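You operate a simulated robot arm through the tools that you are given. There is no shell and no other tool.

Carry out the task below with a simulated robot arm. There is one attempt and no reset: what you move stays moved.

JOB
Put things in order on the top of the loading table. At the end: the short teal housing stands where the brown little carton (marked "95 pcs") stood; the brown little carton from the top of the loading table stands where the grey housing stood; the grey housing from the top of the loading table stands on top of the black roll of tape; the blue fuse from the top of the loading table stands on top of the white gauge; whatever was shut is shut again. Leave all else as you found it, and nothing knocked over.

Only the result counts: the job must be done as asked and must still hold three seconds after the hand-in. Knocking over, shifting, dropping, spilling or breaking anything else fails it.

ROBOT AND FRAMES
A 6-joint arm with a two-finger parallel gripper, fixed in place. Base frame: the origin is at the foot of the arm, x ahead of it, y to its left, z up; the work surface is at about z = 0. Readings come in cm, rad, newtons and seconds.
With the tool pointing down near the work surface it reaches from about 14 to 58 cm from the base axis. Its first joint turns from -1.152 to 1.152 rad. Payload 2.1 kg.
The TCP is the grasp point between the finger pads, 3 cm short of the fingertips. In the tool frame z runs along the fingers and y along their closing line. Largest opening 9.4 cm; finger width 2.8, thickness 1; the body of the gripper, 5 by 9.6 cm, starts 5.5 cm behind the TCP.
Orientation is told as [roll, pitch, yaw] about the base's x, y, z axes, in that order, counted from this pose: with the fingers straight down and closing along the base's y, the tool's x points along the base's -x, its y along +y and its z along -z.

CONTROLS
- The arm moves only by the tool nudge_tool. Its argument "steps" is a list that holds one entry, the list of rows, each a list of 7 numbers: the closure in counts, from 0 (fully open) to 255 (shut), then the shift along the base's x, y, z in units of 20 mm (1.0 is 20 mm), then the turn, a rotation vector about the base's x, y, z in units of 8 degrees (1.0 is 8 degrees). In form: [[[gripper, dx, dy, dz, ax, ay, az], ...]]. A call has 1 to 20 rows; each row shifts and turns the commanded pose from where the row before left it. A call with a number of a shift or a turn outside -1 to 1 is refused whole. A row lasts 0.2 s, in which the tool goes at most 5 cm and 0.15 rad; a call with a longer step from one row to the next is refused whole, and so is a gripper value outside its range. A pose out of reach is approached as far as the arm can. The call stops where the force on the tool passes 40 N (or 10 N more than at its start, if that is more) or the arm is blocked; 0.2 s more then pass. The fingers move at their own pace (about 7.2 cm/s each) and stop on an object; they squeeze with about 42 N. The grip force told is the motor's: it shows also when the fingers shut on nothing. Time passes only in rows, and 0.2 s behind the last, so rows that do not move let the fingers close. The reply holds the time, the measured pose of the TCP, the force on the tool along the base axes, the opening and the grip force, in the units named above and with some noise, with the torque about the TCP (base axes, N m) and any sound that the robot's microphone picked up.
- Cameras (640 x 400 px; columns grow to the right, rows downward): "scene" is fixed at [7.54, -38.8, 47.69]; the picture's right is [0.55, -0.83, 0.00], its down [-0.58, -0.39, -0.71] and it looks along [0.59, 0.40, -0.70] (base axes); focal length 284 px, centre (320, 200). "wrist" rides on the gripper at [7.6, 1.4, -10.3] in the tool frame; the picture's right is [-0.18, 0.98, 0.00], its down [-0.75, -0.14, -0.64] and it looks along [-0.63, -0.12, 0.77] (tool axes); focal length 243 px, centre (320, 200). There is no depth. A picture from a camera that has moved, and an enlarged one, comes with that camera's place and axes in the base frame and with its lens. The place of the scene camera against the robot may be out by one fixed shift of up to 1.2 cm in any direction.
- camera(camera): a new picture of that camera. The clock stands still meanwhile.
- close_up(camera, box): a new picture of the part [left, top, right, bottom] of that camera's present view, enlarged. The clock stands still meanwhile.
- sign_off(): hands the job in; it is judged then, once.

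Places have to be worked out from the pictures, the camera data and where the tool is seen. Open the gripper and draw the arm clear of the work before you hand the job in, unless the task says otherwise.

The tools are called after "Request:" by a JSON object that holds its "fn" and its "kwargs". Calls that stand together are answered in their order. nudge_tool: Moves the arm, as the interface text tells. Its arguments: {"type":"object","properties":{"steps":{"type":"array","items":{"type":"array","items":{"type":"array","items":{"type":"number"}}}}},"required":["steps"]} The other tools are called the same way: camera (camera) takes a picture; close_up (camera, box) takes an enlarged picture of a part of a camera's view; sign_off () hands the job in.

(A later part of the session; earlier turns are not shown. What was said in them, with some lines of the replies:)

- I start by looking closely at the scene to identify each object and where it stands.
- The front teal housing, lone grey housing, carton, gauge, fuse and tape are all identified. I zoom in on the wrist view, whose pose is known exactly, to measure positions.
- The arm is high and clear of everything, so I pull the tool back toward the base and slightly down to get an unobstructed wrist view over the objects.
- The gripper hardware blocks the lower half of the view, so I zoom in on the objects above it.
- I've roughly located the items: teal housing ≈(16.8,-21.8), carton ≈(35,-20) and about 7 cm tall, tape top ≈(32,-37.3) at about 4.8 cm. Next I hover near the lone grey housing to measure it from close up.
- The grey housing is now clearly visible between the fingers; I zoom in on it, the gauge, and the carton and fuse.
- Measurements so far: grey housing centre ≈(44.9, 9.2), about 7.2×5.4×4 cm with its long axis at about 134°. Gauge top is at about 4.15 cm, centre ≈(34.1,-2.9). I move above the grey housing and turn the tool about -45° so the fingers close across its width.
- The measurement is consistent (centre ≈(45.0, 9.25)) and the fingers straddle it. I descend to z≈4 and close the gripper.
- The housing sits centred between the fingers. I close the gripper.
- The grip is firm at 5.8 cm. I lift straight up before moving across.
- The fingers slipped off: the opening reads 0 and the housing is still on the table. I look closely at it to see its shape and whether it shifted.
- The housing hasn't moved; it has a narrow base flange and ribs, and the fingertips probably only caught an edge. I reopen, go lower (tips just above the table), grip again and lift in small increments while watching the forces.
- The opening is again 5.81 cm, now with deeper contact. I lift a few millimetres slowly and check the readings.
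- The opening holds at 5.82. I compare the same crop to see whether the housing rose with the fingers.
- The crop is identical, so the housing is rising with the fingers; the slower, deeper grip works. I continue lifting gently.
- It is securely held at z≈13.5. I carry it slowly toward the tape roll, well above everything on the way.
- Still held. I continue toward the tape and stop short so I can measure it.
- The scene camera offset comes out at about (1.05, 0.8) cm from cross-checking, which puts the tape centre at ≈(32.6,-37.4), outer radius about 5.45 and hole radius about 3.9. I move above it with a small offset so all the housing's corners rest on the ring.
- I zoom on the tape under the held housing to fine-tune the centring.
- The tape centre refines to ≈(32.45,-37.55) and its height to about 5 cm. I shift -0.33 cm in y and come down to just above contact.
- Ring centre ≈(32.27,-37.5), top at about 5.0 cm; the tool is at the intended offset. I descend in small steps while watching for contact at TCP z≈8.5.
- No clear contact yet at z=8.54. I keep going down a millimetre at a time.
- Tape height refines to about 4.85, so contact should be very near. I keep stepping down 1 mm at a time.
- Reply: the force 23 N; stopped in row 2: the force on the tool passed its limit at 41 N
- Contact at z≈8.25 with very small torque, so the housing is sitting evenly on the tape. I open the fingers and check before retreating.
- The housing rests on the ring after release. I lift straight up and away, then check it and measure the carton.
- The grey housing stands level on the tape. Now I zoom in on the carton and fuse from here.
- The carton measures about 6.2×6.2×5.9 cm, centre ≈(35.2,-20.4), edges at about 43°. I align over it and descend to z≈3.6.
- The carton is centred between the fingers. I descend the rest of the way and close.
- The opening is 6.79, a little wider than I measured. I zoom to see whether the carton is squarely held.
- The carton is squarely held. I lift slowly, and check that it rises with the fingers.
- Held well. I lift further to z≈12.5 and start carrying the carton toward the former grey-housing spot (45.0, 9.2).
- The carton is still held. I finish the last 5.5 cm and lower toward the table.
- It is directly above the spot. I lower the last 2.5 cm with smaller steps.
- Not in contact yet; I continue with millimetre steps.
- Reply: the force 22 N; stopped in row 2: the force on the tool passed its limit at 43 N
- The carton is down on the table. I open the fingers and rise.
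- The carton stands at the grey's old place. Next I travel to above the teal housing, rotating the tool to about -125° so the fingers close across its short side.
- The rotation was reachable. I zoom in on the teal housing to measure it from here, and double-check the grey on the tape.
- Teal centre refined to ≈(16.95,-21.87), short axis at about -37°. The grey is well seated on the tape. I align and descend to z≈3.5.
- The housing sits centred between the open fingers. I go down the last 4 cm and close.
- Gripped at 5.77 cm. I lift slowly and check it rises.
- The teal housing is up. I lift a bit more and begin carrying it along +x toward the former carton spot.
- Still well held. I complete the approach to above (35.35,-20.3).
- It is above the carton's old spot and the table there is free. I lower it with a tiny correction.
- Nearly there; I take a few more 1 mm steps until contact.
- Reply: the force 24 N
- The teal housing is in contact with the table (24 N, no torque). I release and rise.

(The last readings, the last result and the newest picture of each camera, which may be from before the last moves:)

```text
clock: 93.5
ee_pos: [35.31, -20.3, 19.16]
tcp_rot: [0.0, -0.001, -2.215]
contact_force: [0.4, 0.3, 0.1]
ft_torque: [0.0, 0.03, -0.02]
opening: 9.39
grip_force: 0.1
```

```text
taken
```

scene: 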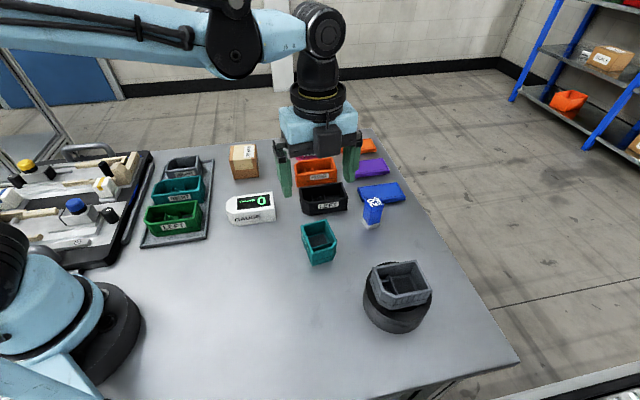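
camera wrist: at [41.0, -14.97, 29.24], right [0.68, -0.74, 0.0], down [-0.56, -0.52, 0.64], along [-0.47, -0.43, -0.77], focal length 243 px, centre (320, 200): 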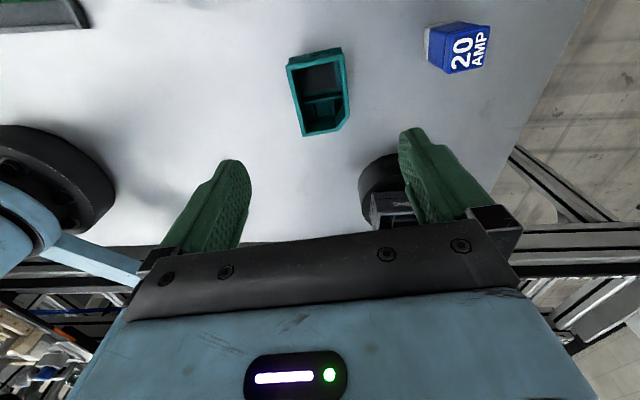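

The teal housing is in place. The fuse is ≈(46.3,-26.1), about 2.8×2.4 cm and 6.7 cm tall, with edges nearly matching the current tool yaw. I move above it and lower to z≈14 for a closer look.

Request:
{"fn": "nudge_tool", "kwargs": {"steps": [[[0, 0.69, -0.36, 0, 0, 0, 0], [0, 0.69, -0.36, 0, 0, 0, 0], [0, 0.69, -0.36, -0.2, 0, 0, 0], [0, 0.69, -0.36, -0.4, 0, 0, 0], [0, 0.69, -0.36, -0.4, 0, 0, 0], [0, 0.69, -0.36, -0.5, 0, 0, 0], [0, 0.69, -0.36, -0.5, 0, 0, 0], [0, 0.67, -0.36, -0.5, 0, 0, 0], [0, 0, 0, 0, 0, 0, 0]]]}}

Request:
{"fn": "camera", "kwargs": {"camera": "wrist"}}

Request:
{"fn": "camera", "kwargs": {"camera": "scene"}}

```text
clock: 95.5
ee_pos: [46.67, -26.08, 14.21]
tcp_rot: [0.0, 0.0, -2.216]
contact_force: [-0.4, 0.5, -0.1]
ft_torque: [-0.05, 0.01, 0.0]
opening: 9.4
grip_force: 0.0
```

```text
taken
camera wrist: at [52.3, -20.83, 24.35], right [0.68, -0.74, 0.0], down [-0.56, -0.52, 0.64], along [-0.47, -0.43, -0.77], focal length 243 px, centre (320, 200)
```

wrist: 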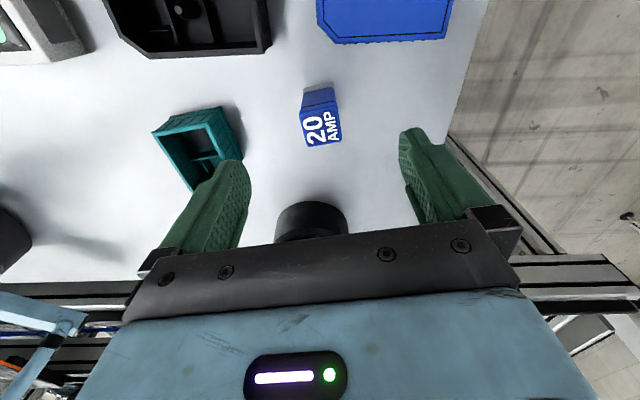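

```text
taken
```

scene: 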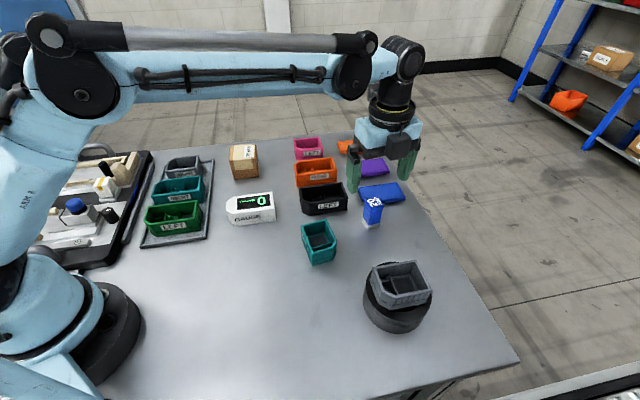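

I zoom in on the fuse and the cover beside it to measure precisely from here.

Request:
{"fn": "close_up", "kwargs": {"camera": "wrist", "box": [270, 50, 380, 160]}}

Request:
{"fn": "close_up", "kwargs": {"camera": "wrist", "box": [290, 0, 470, 110]}}

```text
3.64 times, centred on (325, 105) of wrist
camera zoom: at [52.3, -20.83, 24.35], right [0.68, -0.74, 0.0], down [-0.56, -0.52, 0.64], along [-0.47, -0.43, -0.77], focal length 882 px, centre (302, 546)
```

zoom: 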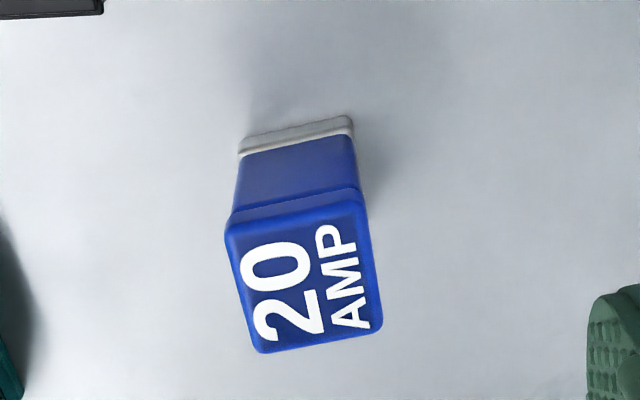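

```text
3.56 times, centred on (380, 55) of wrist
camera zoom: at [52.3, -20.83, 24.35], right [0.68, -0.74, 0.0], down [-0.56, -0.52, 0.64], along [-0.47, -0.43, -0.77], focal length 863 px, centre (107, 716)
```

zoom: 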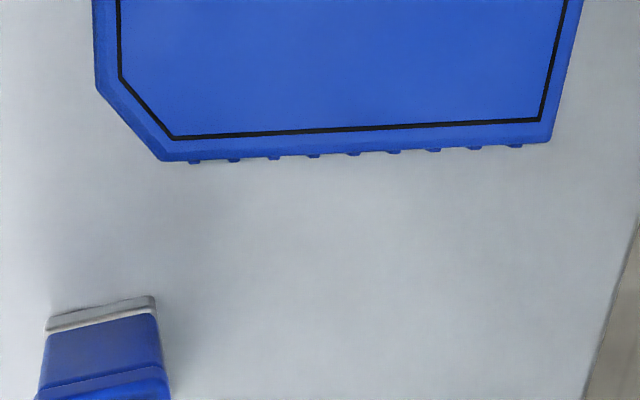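

The fuse is centred under the tool at ≈(46.65,-26.15), and the cover is about 3 cm clear of the finger path. I descend to z≈3.6.

Request:
{"fn": "nudge_tool", "kwargs": {"steps": [[[0, 0, -0.03, -0.6, 0, 0, 0.12], [0, 0, 0, -0.8, 0, 0, 0], [0, 0, 0, -0.8, 0, 0, 0], [0, 0, 0, -0.8, 0, 0, 0], [0, 0, 0, 0, 0, 0, 0]]]}}

Request:
{"fn": "camera", "kwargs": {"camera": "wrist"}}

```text
clock: 96.7
ee_pos: [46.3, -26.12, 8.34]
tcp_rot: [0.0, -0.003, -2.197]
contact_force: [0.8, -0.2, -0.1]
ft_torque: [0.02, -0.02, -0.01]
opening: 9.4
grip_force: 0.1
```

```text
taken
camera wrist: at [51.91, -20.89, 18.39], right [0.69, -0.73, 0.0], down [-0.56, -0.53, 0.64], along [-0.47, -0.44, -0.77], focal length 243 px, centre (320, 200)
```

wrist: 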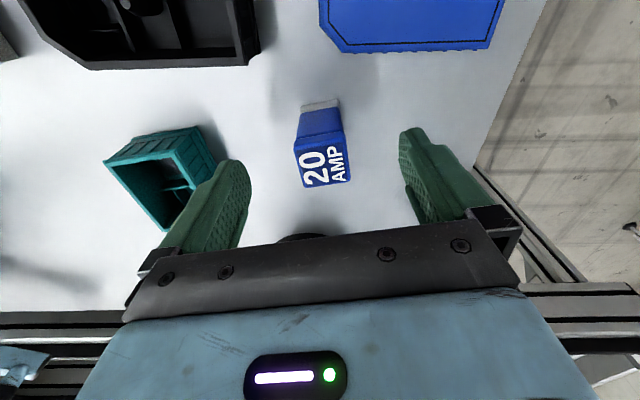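

I zoom to verify the alignment of the fuse with the finger centre line before going lower.

Request:
{"fn": "close_up", "kwargs": {"camera": "wrist", "box": [240, 80, 410, 220]}}

```text
2.86 times, centred on (325, 150) of wrist
camera zoom: at [51.91, -20.89, 18.39], right [0.69, -0.73, 0.0], down [-0.56, -0.53, 0.64], along [-0.47, -0.44, -0.77], focal length 693 px, centre (306, 343)
```

zoom: 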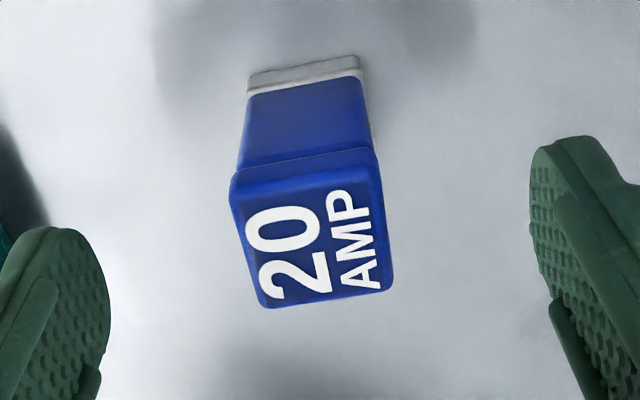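

The fuse is offset about (+0.4,+0.14) cm from the tool. I correct that and go down partway, then check again.

Request:
{"fn": "nudge_tool", "kwargs": {"steps": [[[0, 0.2, 0.07, 0, 0, 0, 0], [0, 0, 0, -0.5, 0, 0, 0], [0, 0, 0, -0.5, 0, 0, 0], [0, 0, 0, -0.4, 0, 0, 0], [0, 0, 0, 0, 0, 0, 0], [0, 0, 0, 0, 0, 0, 0]]]}}

Request:
{"fn": "close_up", "kwargs": {"camera": "wrist", "box": [160, 60, 480, 260]}}

```text
clock: 98.1
ee_pos: [46.86, -25.94, 5.29]
tcp_rot: [-0.001, 0.0, -2.196]
contact_force: [-0.1, 0.5, 0.0]
ft_torque: [-0.01, 0.03, 0.02]
opening: 9.42
grip_force: 0.1
```

```text
2.00 times, centred on (320, 160) of wrist
camera zoom: at [52.37, -20.69, 15.43], right [0.69, -0.73, 0.0], down [-0.56, -0.53, 0.64], along [-0.47, -0.44, -0.77], focal length 485 px, centre (320, 280)
```

zoom: 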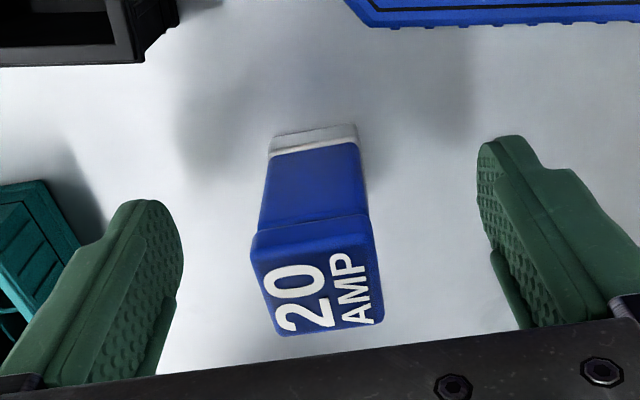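

Now centred to within 2 mm. I go down the last 1.6 cm and close the fingers.

Request:
{"fn": "nudge_tool", "kwargs": {"steps": [[[0, 0, 0, -0.3, 0, 0, 0], [0, 0, 0, -0.3, 0, 0, 0], [0, 0, 0, -0.18, 0, 0, 0], [0, 0, 0, 0, 0, 0, 0]]]}}

Request:
{"fn": "nudge_tool", "kwargs": {"steps": [[[120, 0, 0, 0, 0, 0, 0], [150, 0, 0, 0, 0, 0, 0], [175, 0, 0, 0, 0, 0, 0], [200, 0, 0, 0, 0, 0, 0], [255, 0, 0, 0, 0, 0, 0], [255, 0, 0, 0, 0, 0, 0], [255, 0, 0, 0, 0, 0, 0]]]}}

Request:
{"fn": "close_up", "kwargs": {"camera": "wrist", "box": [160, 60, 480, 260]}}

Request:
{"fn": "close_up", "kwargs": {"camera": "scene", "box": [310, 130, 450, 250]}}

```text
clock: 99.1
ee_pos: [46.72, -25.88, 3.72]
tcp_rot: [-0.001, -0.001, -2.198]
contact_force: [-0.5, 0.1, -0.4]
ft_torque: [0.02, 0.01, 0.01]
opening: 9.39
grip_force: 0.1
```

```text
clock: 100.7
ee_pos: [46.7, -25.92, 3.85]
tcp_rot: [0.0, -0.001, -2.198]
contact_force: [-0.5, 0.1, 0.3]
ft_torque: [0.04, 0.03, 0.01]
opening: 3.36
grip_force: 42.0
```

```text
2.00 times, centred on (320, 160) of wrist
camera zoom: at [52.29, -20.61, 13.91], right [0.69, -0.73, 0.0], down [-0.56, -0.53, 0.64], along [-0.47, -0.44, -0.77], focal length 485 px, centre (320, 280)
```

zoom: 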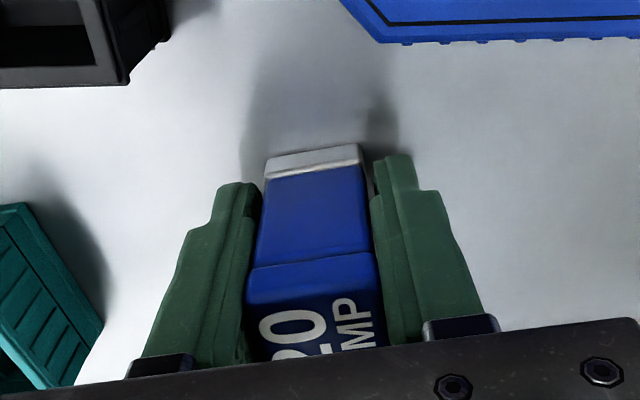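

```text
3.33 times, centred on (380, 190) of scene
camera zoom: at [7.54, -38.8, 47.69], right [0.55, -0.83, 0.0], down [-0.58, -0.39, -0.71], along [0.59, 0.4, -0.7], focal length 947 px, centre (120, 233)
```

zoom: 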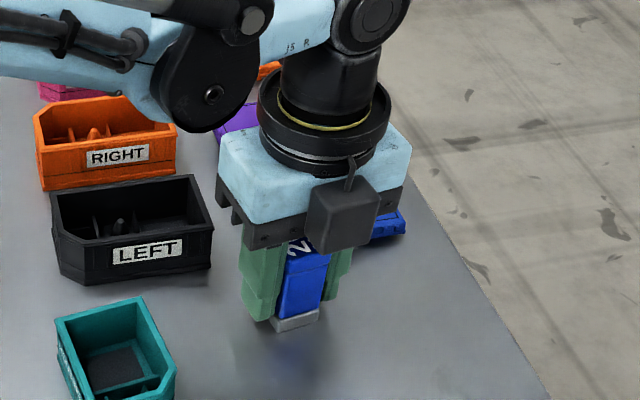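

The fuse is gripped at 3.36 cm. I lift slowly and confirm it rises.

Request:
{"fn": "nudge_tool", "kwargs": {"steps": [[[255, 0, 0, 0.1, 0, 0, 0], [255, 0, 0, 0.1, 0, 0, 0], [255, 0, 0, 0.15, 0, 0, 0], [255, 0, 0, 0.15, 0, 0, 0], [255, 0, 0, 0.2, 0, 0, 0], [255, 0, 0, 0.2, 0, 0, 0], [255, 0, 0, 0, 0, 0, 0]]]}}

Request:
{"fn": "close_up", "kwargs": {"camera": "wrist", "box": [160, 60, 480, 260]}}

Request:
{"fn": "close_up", "kwargs": {"camera": "scene", "box": [310, 130, 450, 250]}}

```text
clock: 102.3
ee_pos: [46.78, -25.91, 5.52]
tcp_rot: [0.0, -0.002, -2.198]
contact_force: [-0.1, -0.1, -0.1]
ft_torque: [0.0, 0.0, 0.02]
opening: 3.37
grip_force: 42.4
```

```text
2.00 times, centred on (320, 160) of wrist
camera zoom: at [52.3, -20.58, 15.71], right [0.69, -0.73, 0.0], down [-0.56, -0.53, 0.64], along [-0.47, -0.44, -0.77], focal length 485 px, centre (320, 280)
```

zoom: 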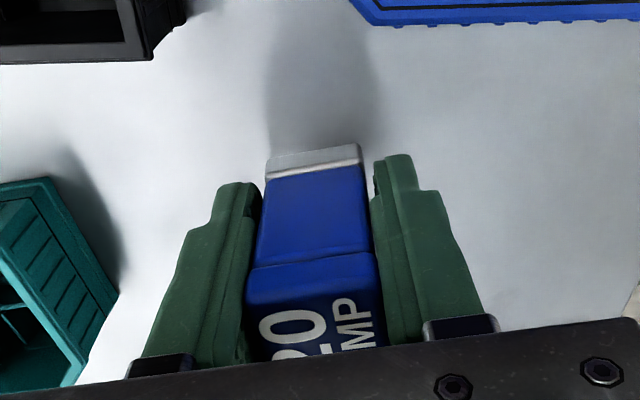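

```text
3.33 times, centred on (380, 190) of scene
camera zoom: at [7.54, -38.8, 47.69], right [0.55, -0.83, 0.0], down [-0.58, -0.39, -0.71], along [0.59, 0.4, -0.7], focal length 947 px, centre (120, 233)
```

zoom: 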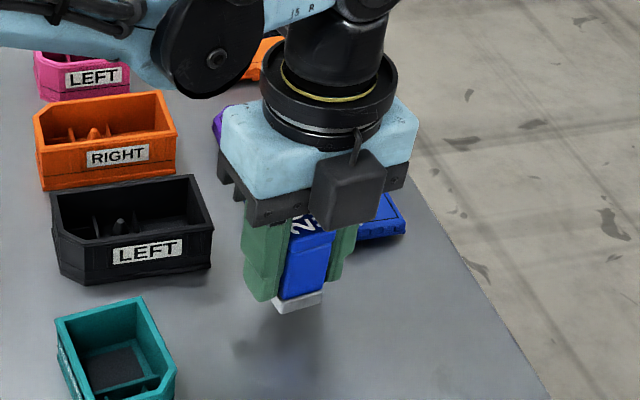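

The fuse is held upright. I lift higher, then carry it toward the gauge while turning the tool back to about -45°.

Request:
{"fn": "nudge_tool", "kwargs": {"steps": [[[255, 0, 0, 0.15, 0, 0, 0], [255, 0, 0, 0.25, 0, 0, 0], [255, 0, 0, 0.35, 0, 0, 0], [255, 0, 0, 0.4, 0, 0, 0], [255, 0, 0, 0.4, 0, 0, 0], [255, 0, 0, 0.4, 0, 0, 0], [255, 0, 0, 0.4, 0, 0, 0], [255, 0, 0, 0.4, 0, 0, 0], [255, 0, 0, 0.4, 0, 0, 0], [255, 0, 0, 0.4, 0, 0, 0], [255, 0, 0, 0.4, 0, 0, 0], [255, 0, 0, 0.4, 0, 0, 0], [255, 0, 0, 0.4, 0, 0, 0], [255, 0, 0, 0.25, 0, 0, 0], [255, 0, 0, 0, 0, 0, 0]]]}}

Request:
{"fn": "nudge_tool", "kwargs": {"steps": [[[255, -0.1, 0.18, 0, 0, 0, 0.15], [255, -0.2, 0.365, 0, 0, 0, 0.3], [255, -0.22, 0.4, 0, 0, 0, 0.36], [255, -0.22, 0.4, 0, 0, 0, 0.36], [255, -0.22, 0.4, 0, 0, 0, 0.36], [255, -0.22, 0.4, 0, 0, 0, 0.36], [255, -0.22, 0.4, 0, 0, 0, 0.36], [255, -0.22, 0.4, 0, 0, 0, 0.36], [255, -0.22, 0.4, 0, 0, 0, 0.36], [255, -0.22, 0.4, 0, 0, 0, 0.36], [255, -0.22, 0.4, 0, 0, 0, 0.36], [255, -0.22, 0.4, 0, 0, 0, 0.36], [255, -0.22, 0.4, 0, 0, 0, 0.36], [255, -0.22, 0.4, 0, 0, 0, 0.36], [255, -0.22, 0.4, 0, 0, 0, 0.36], [255, -0.22, 0.4, 0, 0, 0, 0.36], [255, -0.2, 0.365, 0, 0, 0, 0.3], [255, -0.1, 0.18, 0, 0, 0, 0.15], [255, 0, 0, 0, 0, 0, 0]]]}}

Request:
{"fn": "camera", "kwargs": {"camera": "wrist"}}

Request:
{"fn": "camera", "kwargs": {"camera": "scene"}}

```text
clock: 105.5
ee_pos: [46.8, -26.06, 15.63]
tcp_rot: [0.001, -0.001, -2.197]
contact_force: [0.0, 0.0, -1.4]
ft_torque: [0.0, 0.01, -0.03]
opening: 3.38
grip_force: 42.1
```

```text
clock: 109.5
ee_pos: [39.24, -12.68, 15.54]
tcp_rot: [0.0, -0.003, -1.367]
contact_force: [-1.0, 0.2, -1.1]
ft_torque: [0.01, 0.01, -0.04]
opening: 3.35
grip_force: 41.9
```

```text
taken
camera wrist: at [39.12, -4.86, 25.7], right [1.0, 0.02, 0.0], down [0.01, -0.77, 0.64], along [0.01, -0.64, -0.77], focal length 243 px, centre (320, 200)
```

wrist: 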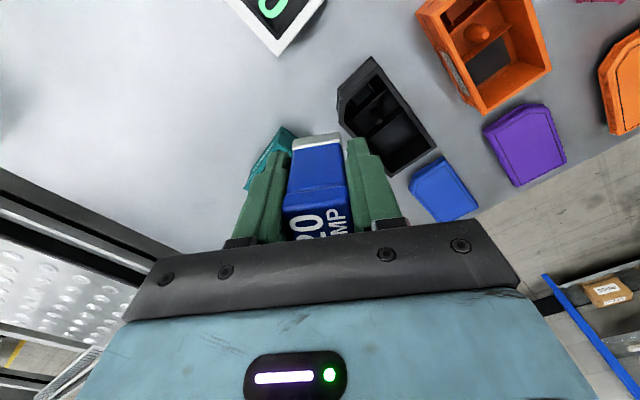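

```text
taken
```

scene: 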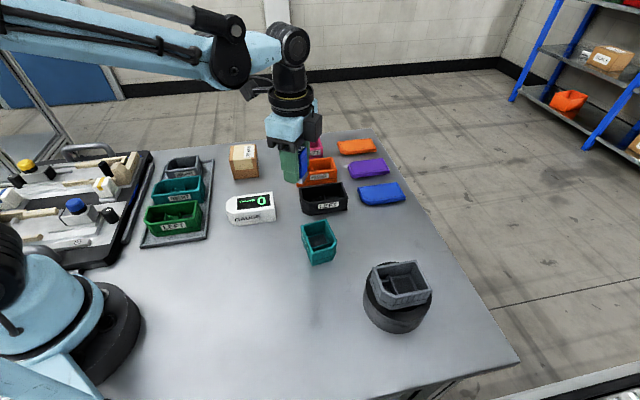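

Holding well. I finish the move to above the gauge.

Request:
{"fn": "nudge_tool", "kwargs": {"steps": [[[255, -0.09, 0.168, 0, 0, 0, 0.146], [255, -0.178, 0.336, 0, 0, 0, 0.29], [255, -0.223, 0.42, 0, 0, 0, 0.365], [255, -0.223, 0.42, 0, 0, 0, 0.365], [255, -0.223, 0.42, 0, 0, 0, 0.365], [255, -0.223, 0.42, 0, 0, 0, 0.365], [255, -0.223, 0.42, 0, 0, 0, 0.365], [255, -0.223, 0.42, 0, 0, 0, 0.365], [255, -0.223, 0.42, 0, 0, 0, 0.365], [255, -0.223, 0.42, 0, 0, 0, 0.365], [255, -0.223, 0.42, 0, 0, 0, 0.365], [255, -0.178, 0.336, 0, 0, 0, 0.29], [255, -0.09, 0.168, 0, 0, 0, 0.146], [255, 0, 0, 0, 0, 0, 0], [255, 0, 0, 0, 0, 0, 0]]]}}

Request:
{"fn": "camera", "kwargs": {"camera": "wrist"}}

Request:
{"fn": "close_up", "kwargs": {"camera": "wrist", "box": [220, 20, 420, 240]}}

Request:
{"fn": "close_up", "kwargs": {"camera": "scene", "box": [190, 120, 330, 240]}}

```text
clock: 112.7
ee_pos: [34.21, -2.96, 15.55]
tcp_rot: [-0.001, -0.003, -0.786]
contact_force: [-0.3, 0.8, -0.8]
ft_torque: [-0.01, 0.0, 0.02]
opening: 3.35
grip_force: 42.3
```

```text
taken
camera wrist: at [29.84, 3.42, 25.63], right [0.83, 0.56, 0.0], down [0.43, -0.63, 0.64], along [0.36, -0.53, -0.77], focal length 243 px, centre (320, 200)
```

wrist: 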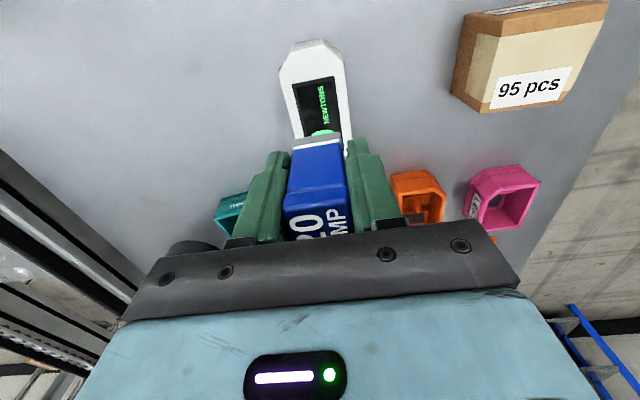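

```text
1.82 times, centred on (320, 130) of wrist
camera zoom: at [29.84, 3.42, 25.63], right [0.83, 0.56, 0.0], down [0.43, -0.63, 0.64], along [0.36, -0.53, -0.77], focal length 441 px, centre (320, 327)
```

zoom: 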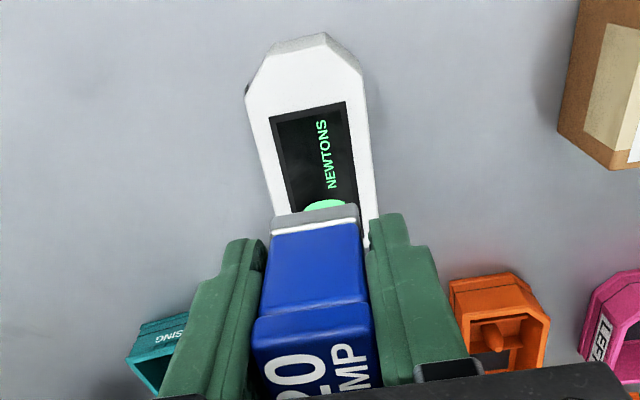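

```text
3.33 times, centred on (260, 180) of scene
camera zoom: at [7.54, -38.8, 47.69], right [0.55, -0.83, 0.0], down [-0.58, -0.39, -0.71], along [0.59, 0.4, -0.7], focal length 947 px, centre (520, 267)
```

zoom: 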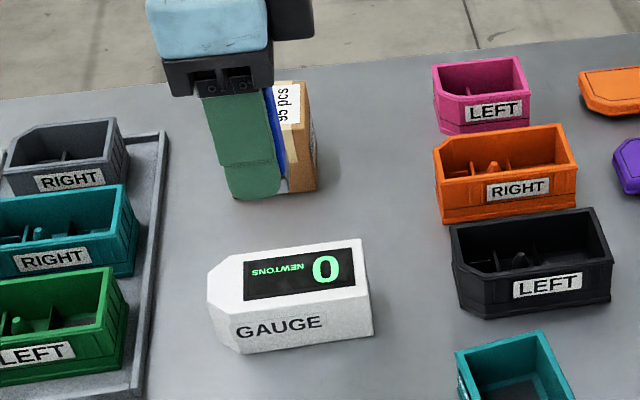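

The fuse is over the gauge's centre (within about 2 mm). I lower to about 1 cm above expected contact.

Request:
{"fn": "nudge_tool", "kwargs": {"steps": [[[255, -0.03, -0.03, -0.15, 0, 0, 0], [255, 0, 0, -0.3, 0, 0, 0], [255, 0, 0, -0.35, 0, 0, 0], [255, 0, 0, -0.35, 0, 0, 0], [255, 0, 0, -0.35, 0, 0, 0], [255, 0, 0, -0.35, 0, 0, 0], [255, 0, 0, -0.35, 0, 0, 0], [255, 0, 0, -0.35, 0, 0, 0], [255, 0, 0, -0.3, 0, 0, 0], [255, 0, 0, -0.2, 0, 0, 0], [255, 0, 0, -0.15, 0, 0, 0], [255, 0, 0, 0, 0, 0, 0]]]}}

Request:
{"fn": "close_up", "kwargs": {"camera": "wrist", "box": [200, 20, 440, 240]}}

Request:
{"fn": "close_up", "kwargs": {"camera": "scene", "box": [190, 120, 330, 240]}}

```text
clock: 115.3
ee_pos: [34.02, -3.07, 9.1]
tcp_rot: [0.001, -0.001, -0.789]
contact_force: [-0.1, 0.4, -1.3]
ft_torque: [0.01, 0.01, -0.03]
opening: 3.34
grip_force: 41.8
```

```text
1.82 times, centred on (320, 130) of wrist
camera zoom: at [29.66, 3.34, 19.27], right [0.83, 0.56, 0.0], down [0.43, -0.63, 0.64], along [0.36, -0.53, -0.77], focal length 441 px, centre (320, 327)
```

zoom: 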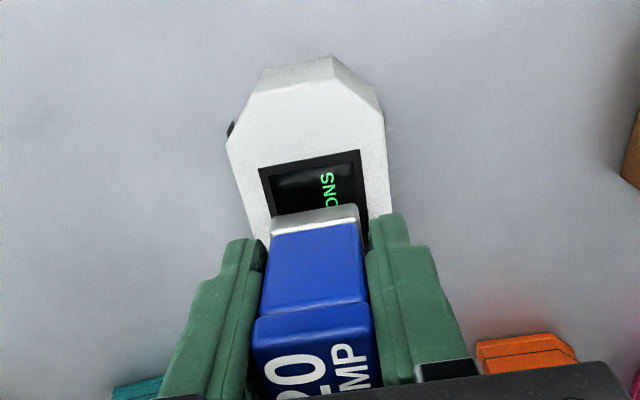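

```text
3.33 times, centred on (260, 180) of scene
camera zoom: at [7.54, -38.8, 47.69], right [0.55, -0.83, 0.0], down [-0.58, -0.39, -0.71], along [0.59, 0.4, -0.7], focal length 947 px, centre (520, 267)
```

zoom: 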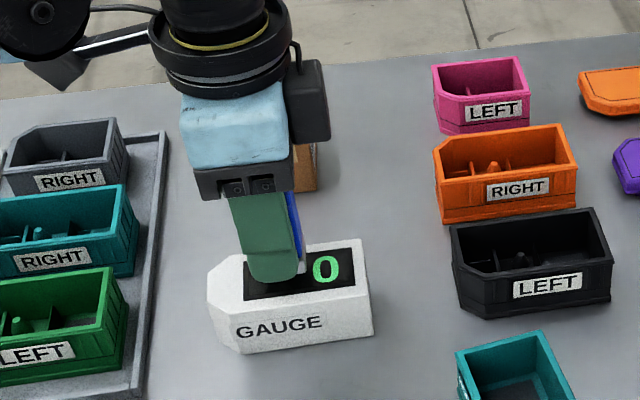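

Alignment looks good. I step down carefully until contact near z≈7.9.

Request:
{"fn": "nudge_tool", "kwargs": {"steps": [[[255, 0, 0, -0.1, 0, 0, 0], [255, 0, 0, -0.1, 0, 0, 0], [255, 0, 0, -0.1, 0, 0, 0], [255, 0, 0, -0.08, 0, 0, 0], [255, 0, 0, 0, 0, 0, 0]]]}}

Request:
{"fn": "nudge_tool", "kwargs": {"steps": [[[255, 0, 0, -0.05, 0, 0, 0], [255, 0, 0, 0, 0, 0, 0]]]}}

Request:
{"fn": "nudge_tool", "kwargs": {"steps": [[[255, 0, 0, -0.05, 0, 0, 0], [255, 0, 0, 0, 0, 0, 0]]]}}

```text
clock: 116.5
ee_pos: [34.01, -3.17, 8.45]
tcp_rot: [-0.001, -0.001, -0.788]
contact_force: [0.2, 0.1, -0.3]
ft_torque: [0.02, -0.01, 0.02]
opening: 3.36
grip_force: 42.1
```

```text
clock: 117.1
ee_pos: [34.12, -3.18, 8.35]
tcp_rot: [-0.001, 0.0, -0.786]
contact_force: [-0.4, -0.5, -1.2]
ft_torque: [0.02, -0.01, 0.01]
opening: 3.37
grip_force: 41.7
```

```text
clock: 117.7
ee_pos: [34.03, -3.08, 8.27]
tcp_rot: [0.0, -0.002, -0.787]
contact_force: [0.1, 0.2, -1.0]
ft_torque: [0.0, 0.01, 0.02]
opening: 3.35
grip_force: 41.9
```

No contact yet at 8.27; I continue 1 mm at a time.

Request:
{"fn": "nudge_tool", "kwargs": {"steps": [[[255, 0, 0, -0.05, 0, 0, 0], [255, 0, 0, 0, 0, 0, 0]]]}}

Request:
{"fn": "nudge_tool", "kwargs": {"steps": [[[255, 0, 0, -0.05, 0, 0, 0], [255, 0, 0, 0, 0, 0, 0]]]}}

Request:
{"fn": "nudge_tool", "kwargs": {"steps": [[[255, 0, 0, -0.05, 0, 0, 0], [255, 0, 0, 0, 0, 0, 0]]]}}

```text
clock: 118.3
ee_pos: [34.08, -2.98, 7.98]
tcp_rot: [-0.001, -0.001, -0.788]
contact_force: [-0.2, 0.9, -0.3]
ft_torque: [-0.02, 0.02, 0.0]
opening: 3.36
grip_force: 41.8
```

```text
clock: 118.9
ee_pos: [34.14, -3.14, 8.02]
tcp_rot: [0.0, -0.002, -0.789]
contact_force: [-0.4, 0.2, -0.5]
ft_torque: [0.0, -0.02, 0.02]
opening: 3.35
grip_force: 42.3
```

```text
clock: 119.5
ee_pos: [34.1, -3.22, 7.89]
tcp_rot: [-0.001, -0.001, -0.788]
contact_force: [0.4, -0.6, -1.0]
ft_torque: [-0.03, 0.0, 0.0]
opening: 3.36
grip_force: 41.8
```

Still free at about 7.9; I continue with slightly smaller steps.

Request:
{"fn": "nudge_tool", "kwargs": {"steps": [[[255, 0, 0, -0.04, 0, 0, 0], [255, 0, 0, 0, 0, 0, 0]]]}}

Request:
{"fn": "nudge_tool", "kwargs": {"steps": [[[255, 0, 0, -0.04, 0, 0, 0], [255, 0, 0, 0, 0, 0, 0]]]}}

Request:
{"fn": "close_up", "kwargs": {"camera": "scene", "box": [210, 160, 290, 230]}}

```text
clock: 120.1
ee_pos: [34.12, -3.25, 7.75]
tcp_rot: [0.0, -0.001, -0.786]
contact_force: [0.6, 0.7, -0.7]
ft_torque: [-0.01, 0.0, 0.02]
opening: 3.37
grip_force: 41.9
```

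```text
clock: 120.7
ee_pos: [34.06, -3.18, 7.75]
tcp_rot: [-0.001, -0.001, -0.789]
contact_force: [-1.4, 0.1, 13.1]
ft_torque: [0.03, -0.04, 0.03]
opening: 3.36
grip_force: 41.6
stopped in row 2: the force on the tool passed its limit at 41 N (the readings are from after the stop); the commanded pose is now the measured one
```

```text
5.71 times, centred on (250, 195) of scene
camera zoom: at [7.53, -38.8, 47.69], right [0.55, -0.83, 0.0], down [-0.58, -0.39, -0.71], along [0.59, 0.4, -0.7], focal length 1623 px, centre (720, 229)
```

zoom: 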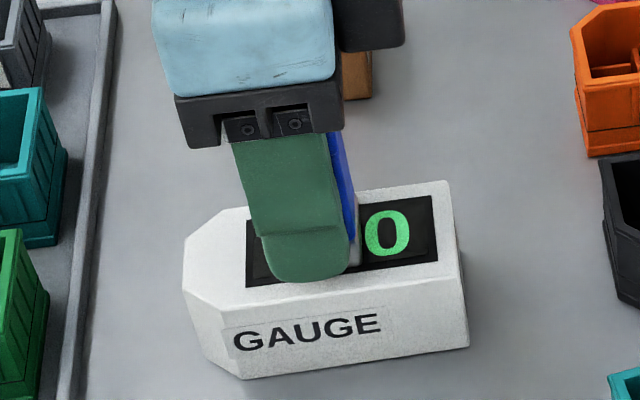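

The fuse is in contact with the gauge top. I open the fingers gently and look.

Request:
{"fn": "nudge_tool", "kwargs": {"steps": [[[255, 0, 0, 0, 0, 0, 0], [140, 0, 0, 0, 0, 0, 0], [110, 0, 0, 0, 0, 0, 0], [80, 0, 0, 0, 0, 0, 0], [40, 0, 0, 0, 0, 0, 0], [0, 0, 0, 0, 0, 0, 0], [0, 0, 0, 0, 0, 0, 0]]]}}

Request:
{"fn": "camera", "kwargs": {"camera": "wrist"}}

Request:
{"fn": "close_up", "kwargs": {"camera": "scene", "box": [210, 140, 310, 230]}}

```text
clock: 122.3
ee_pos: [34.14, -3.27, 7.72]
tcp_rot: [-0.002, 0.0, -0.789]
contact_force: [0.4, 0.2, 0.0]
ft_torque: [-0.02, 0.02, -0.01]
opening: 9.37
grip_force: 0.1
```

```text
taken
camera wrist: at [29.74, 3.27, 17.87], right [0.83, 0.56, 0.0], down [0.43, -0.63, 0.64], along [0.36, -0.53, -0.77], focal length 243 px, centre (320, 200)
```

wrist: 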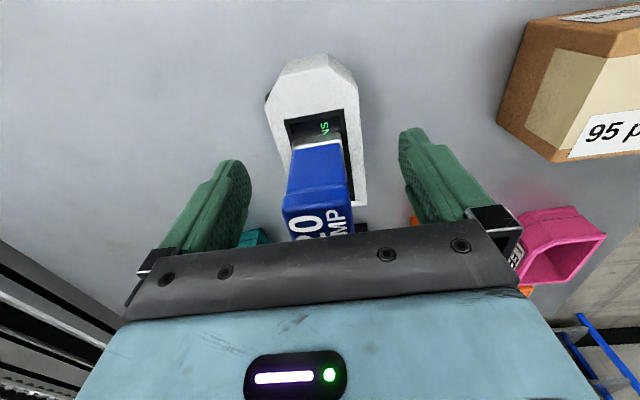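

```text
4.44 times, centred on (260, 185) of scene
camera zoom: at [7.54, -38.8, 47.69], right [0.55, -0.83, 0.0], down [-0.58, -0.39, -0.71], along [0.59, 0.4, -0.7], focal length 1262 px, centre (587, 267)
```

zoom: 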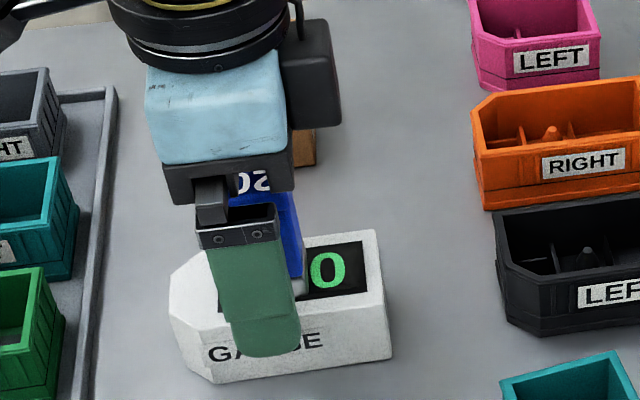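

The fuse stands upright on the gauge. I rise straight up and draw the arm clear, then verify everything.

Request:
{"fn": "nudge_tool", "kwargs": {"steps": [[[0, 0, 0, 0.2, 0, 0, 0], [0, 0, 0, 0.4, 0, 0, 0], [0, 0, 0, 0.7, 0, 0, 0], [0, 0, 0, 1, 0, 0, 0], [0, 0, 0, 1, 0, 0, 0], [0, 0, 0, 1, 0, 0, 0], [0, 0, 0, 1, 0, 0, 0], [0, 0, 0, 1, 0, 0, 0], [0, 0, 0, 1, 0, 0, 0], [0, 0, 0, 1, 0, 0, 0], [0, 0, 0, 1, 0, 0, 0], [0, -0.5, 0, 0, 0, 0, 0.5], [0, -0.8, 0, 0, 0, 0, 0.9], [0, -0.8, 0, 0, 0, 0, 0.9], [0, -0.8, 0, 0, 0, 0, 0.9], [0, -0.8, 0, 0, 0, 0, 0.9], [0, -0.8, 0, 0, 0, 0, 0.9], [0, -0.5, 0, 0, 0, 0, 0.5], [0, 0, 0, 0, 0, 0, 0]]]}}

Request:
{"fn": "camera", "kwargs": {"camera": "wrist"}}

Request:
{"fn": "camera", "kwargs": {"camera": "scene"}}

Request:
{"fn": "close_up", "kwargs": {"camera": "scene", "box": [200, 120, 450, 350]}}

```text
clock: 126.3
ee_pos: [24.18, -3.08, 26.35]
tcp_rot: [0.0, 0.0, -0.018]
contact_force: [0.1, -0.5, -0.2]
ft_torque: [-0.03, 0.01, 0.02]
opening: 9.39
grip_force: 0.1
```

```text
taken
camera wrist: at [16.52, -1.59, 36.56], right [0.2, 0.98, 0.0], down [0.75, -0.15, 0.64], along [0.63, -0.13, -0.77], focal length 243 px, centre (320, 200)
```

wrist: 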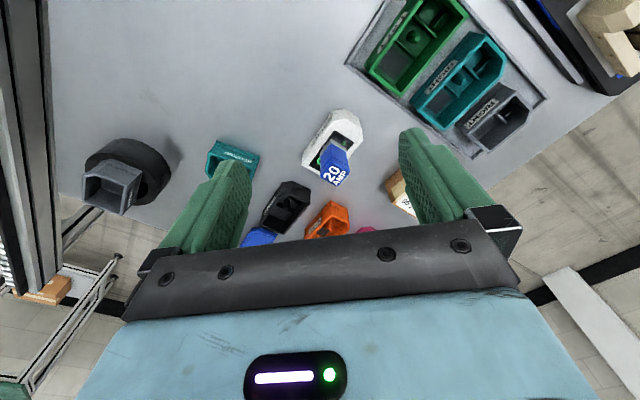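

```text
taken
```

scene: 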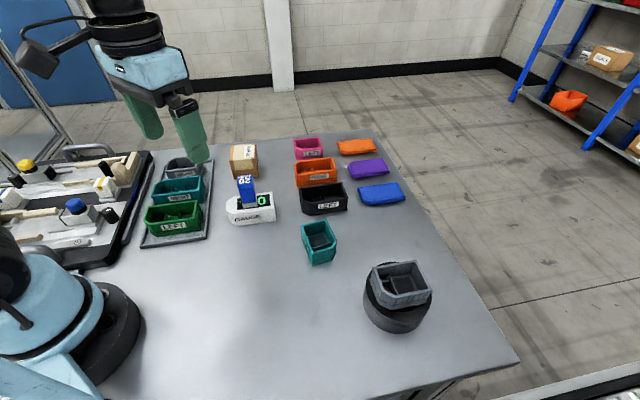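

```text
1.74 times, centred on (325, 235) of scene
camera zoom: at [7.54, -38.8, 47.69], right [0.55, -0.83, 0.0], down [-0.58, -0.39, -0.71], along [0.59, 0.4, -0.7], focal length 494 px, centre (311, 139)
```

zoom: 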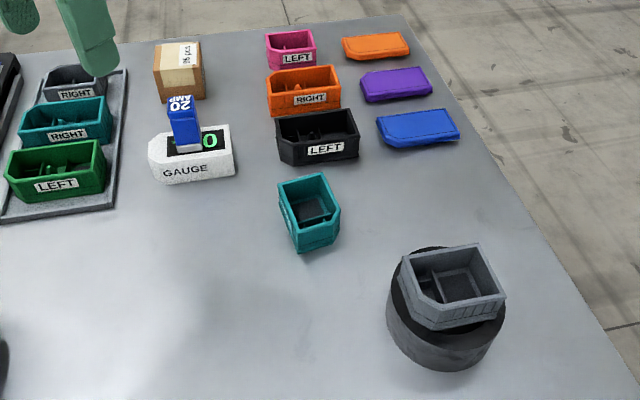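

Everything stands. I take matching close-ups to verify the new positions against the originals.

Request:
{"fn": "close_up", "kwargs": {"camera": "scene", "box": [215, 135, 285, 190]}}

Request:
{"fn": "close_up", "kwargs": {"camera": "scene", "box": [270, 200, 370, 280]}}

Request:
{"fn": "close_up", "kwargs": {"camera": "scene", "box": [350, 240, 450, 345]}}

Request:
{"fn": "close_up", "kwargs": {"camera": "scene", "box": [215, 165, 295, 235]}}

```text
7.27 times, centred on (250, 162) of scene
camera zoom: at [7.54, -38.8, 47.69], right [0.55, -0.83, 0.0], down [-0.58, -0.39, -0.71], along [0.59, 0.4, -0.7], focal length 2066 px, centre (829, 473)
```

zoom: 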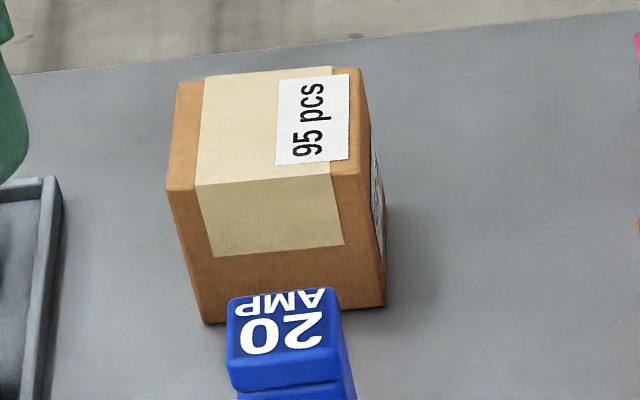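

```text
5.00 times, centred on (320, 240) of scene
camera zoom: at [7.54, -38.8, 47.69], right [0.55, -0.83, 0.0], down [-0.58, -0.39, -0.71], along [0.59, 0.4, -0.7], focal length 1420 px, centre (320, 0)
```

zoom: 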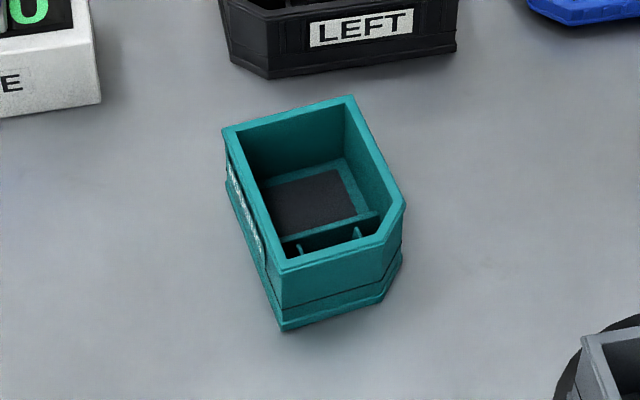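

```text
3.81 times, centred on (400, 292) of scene
camera zoom: at [7.54, -38.8, 47.69], right [0.55, -0.83, 0.0], down [-0.58, -0.39, -0.71], along [0.59, 0.4, -0.7], focal length 1082 px, centre (15, -152)
```

zoom: 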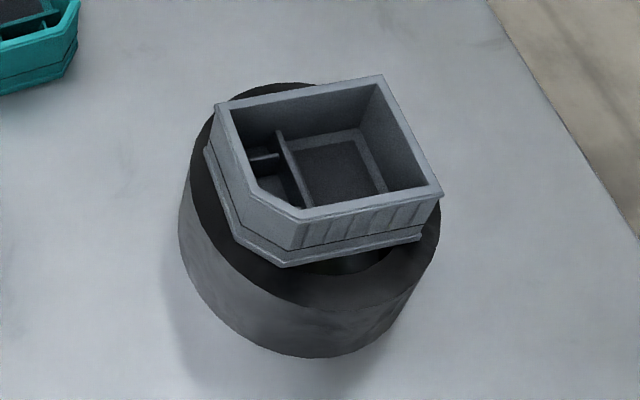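

```text
5.71 times, centred on (255, 200) of scene
camera zoom: at [7.54, -38.8, 47.69], right [0.55, -0.83, 0.0], down [-0.58, -0.39, -0.71], along [0.59, 0.4, -0.7], focal length 1623 px, centre (691, 200)
```

zoom: 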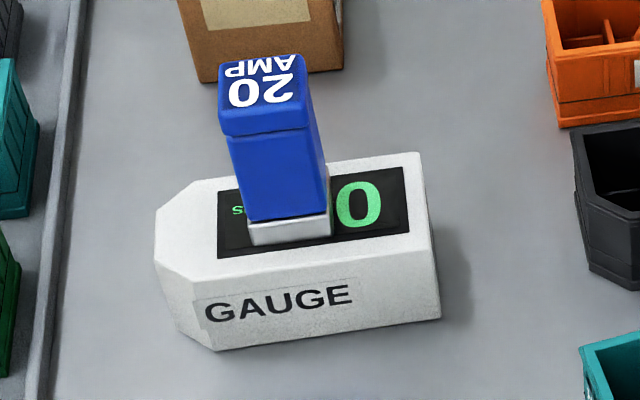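

All checks out: teal at the carton's old spot and carton at the grey's old spot, both within about 0.4 cm. The grey is level on the tape, the fuse is upright on the gauge, and the gauge and tape haven't moved. The gripper is open and the arm is clear, so I hand in.

Request:
{"fn": "sign_off", "kwargs": {}}

```text
The job is handed in.
```

The job is handed in with all four moves done. The last pictures show everything upright. I don't have the judge's result.

- **Teal housing:** the short teal housing stands where the carton was, about 0.3 cm from the measured centre.
- **Carton:** the "95 pcs" carton stands where the grey housing was, about 0.4 cm from the measured centre.
- **Grey housing:** it stands level on top of the black roll of tape, set slightly off-centre so that its corners rest on the ring.
- **Fuse:** the blue fuse stands upright near the middle of the white gauge.

The first grip on the grey housing slipped during the lift. The housing stayed on the table, turning only a degree or two, and the second grip held. Later pictures show the gauge and tape at their original positions. I saw nothing shut on the table and opened nothing, so nothing needed closing. The gripper is open and the arm is raised clear of the work.
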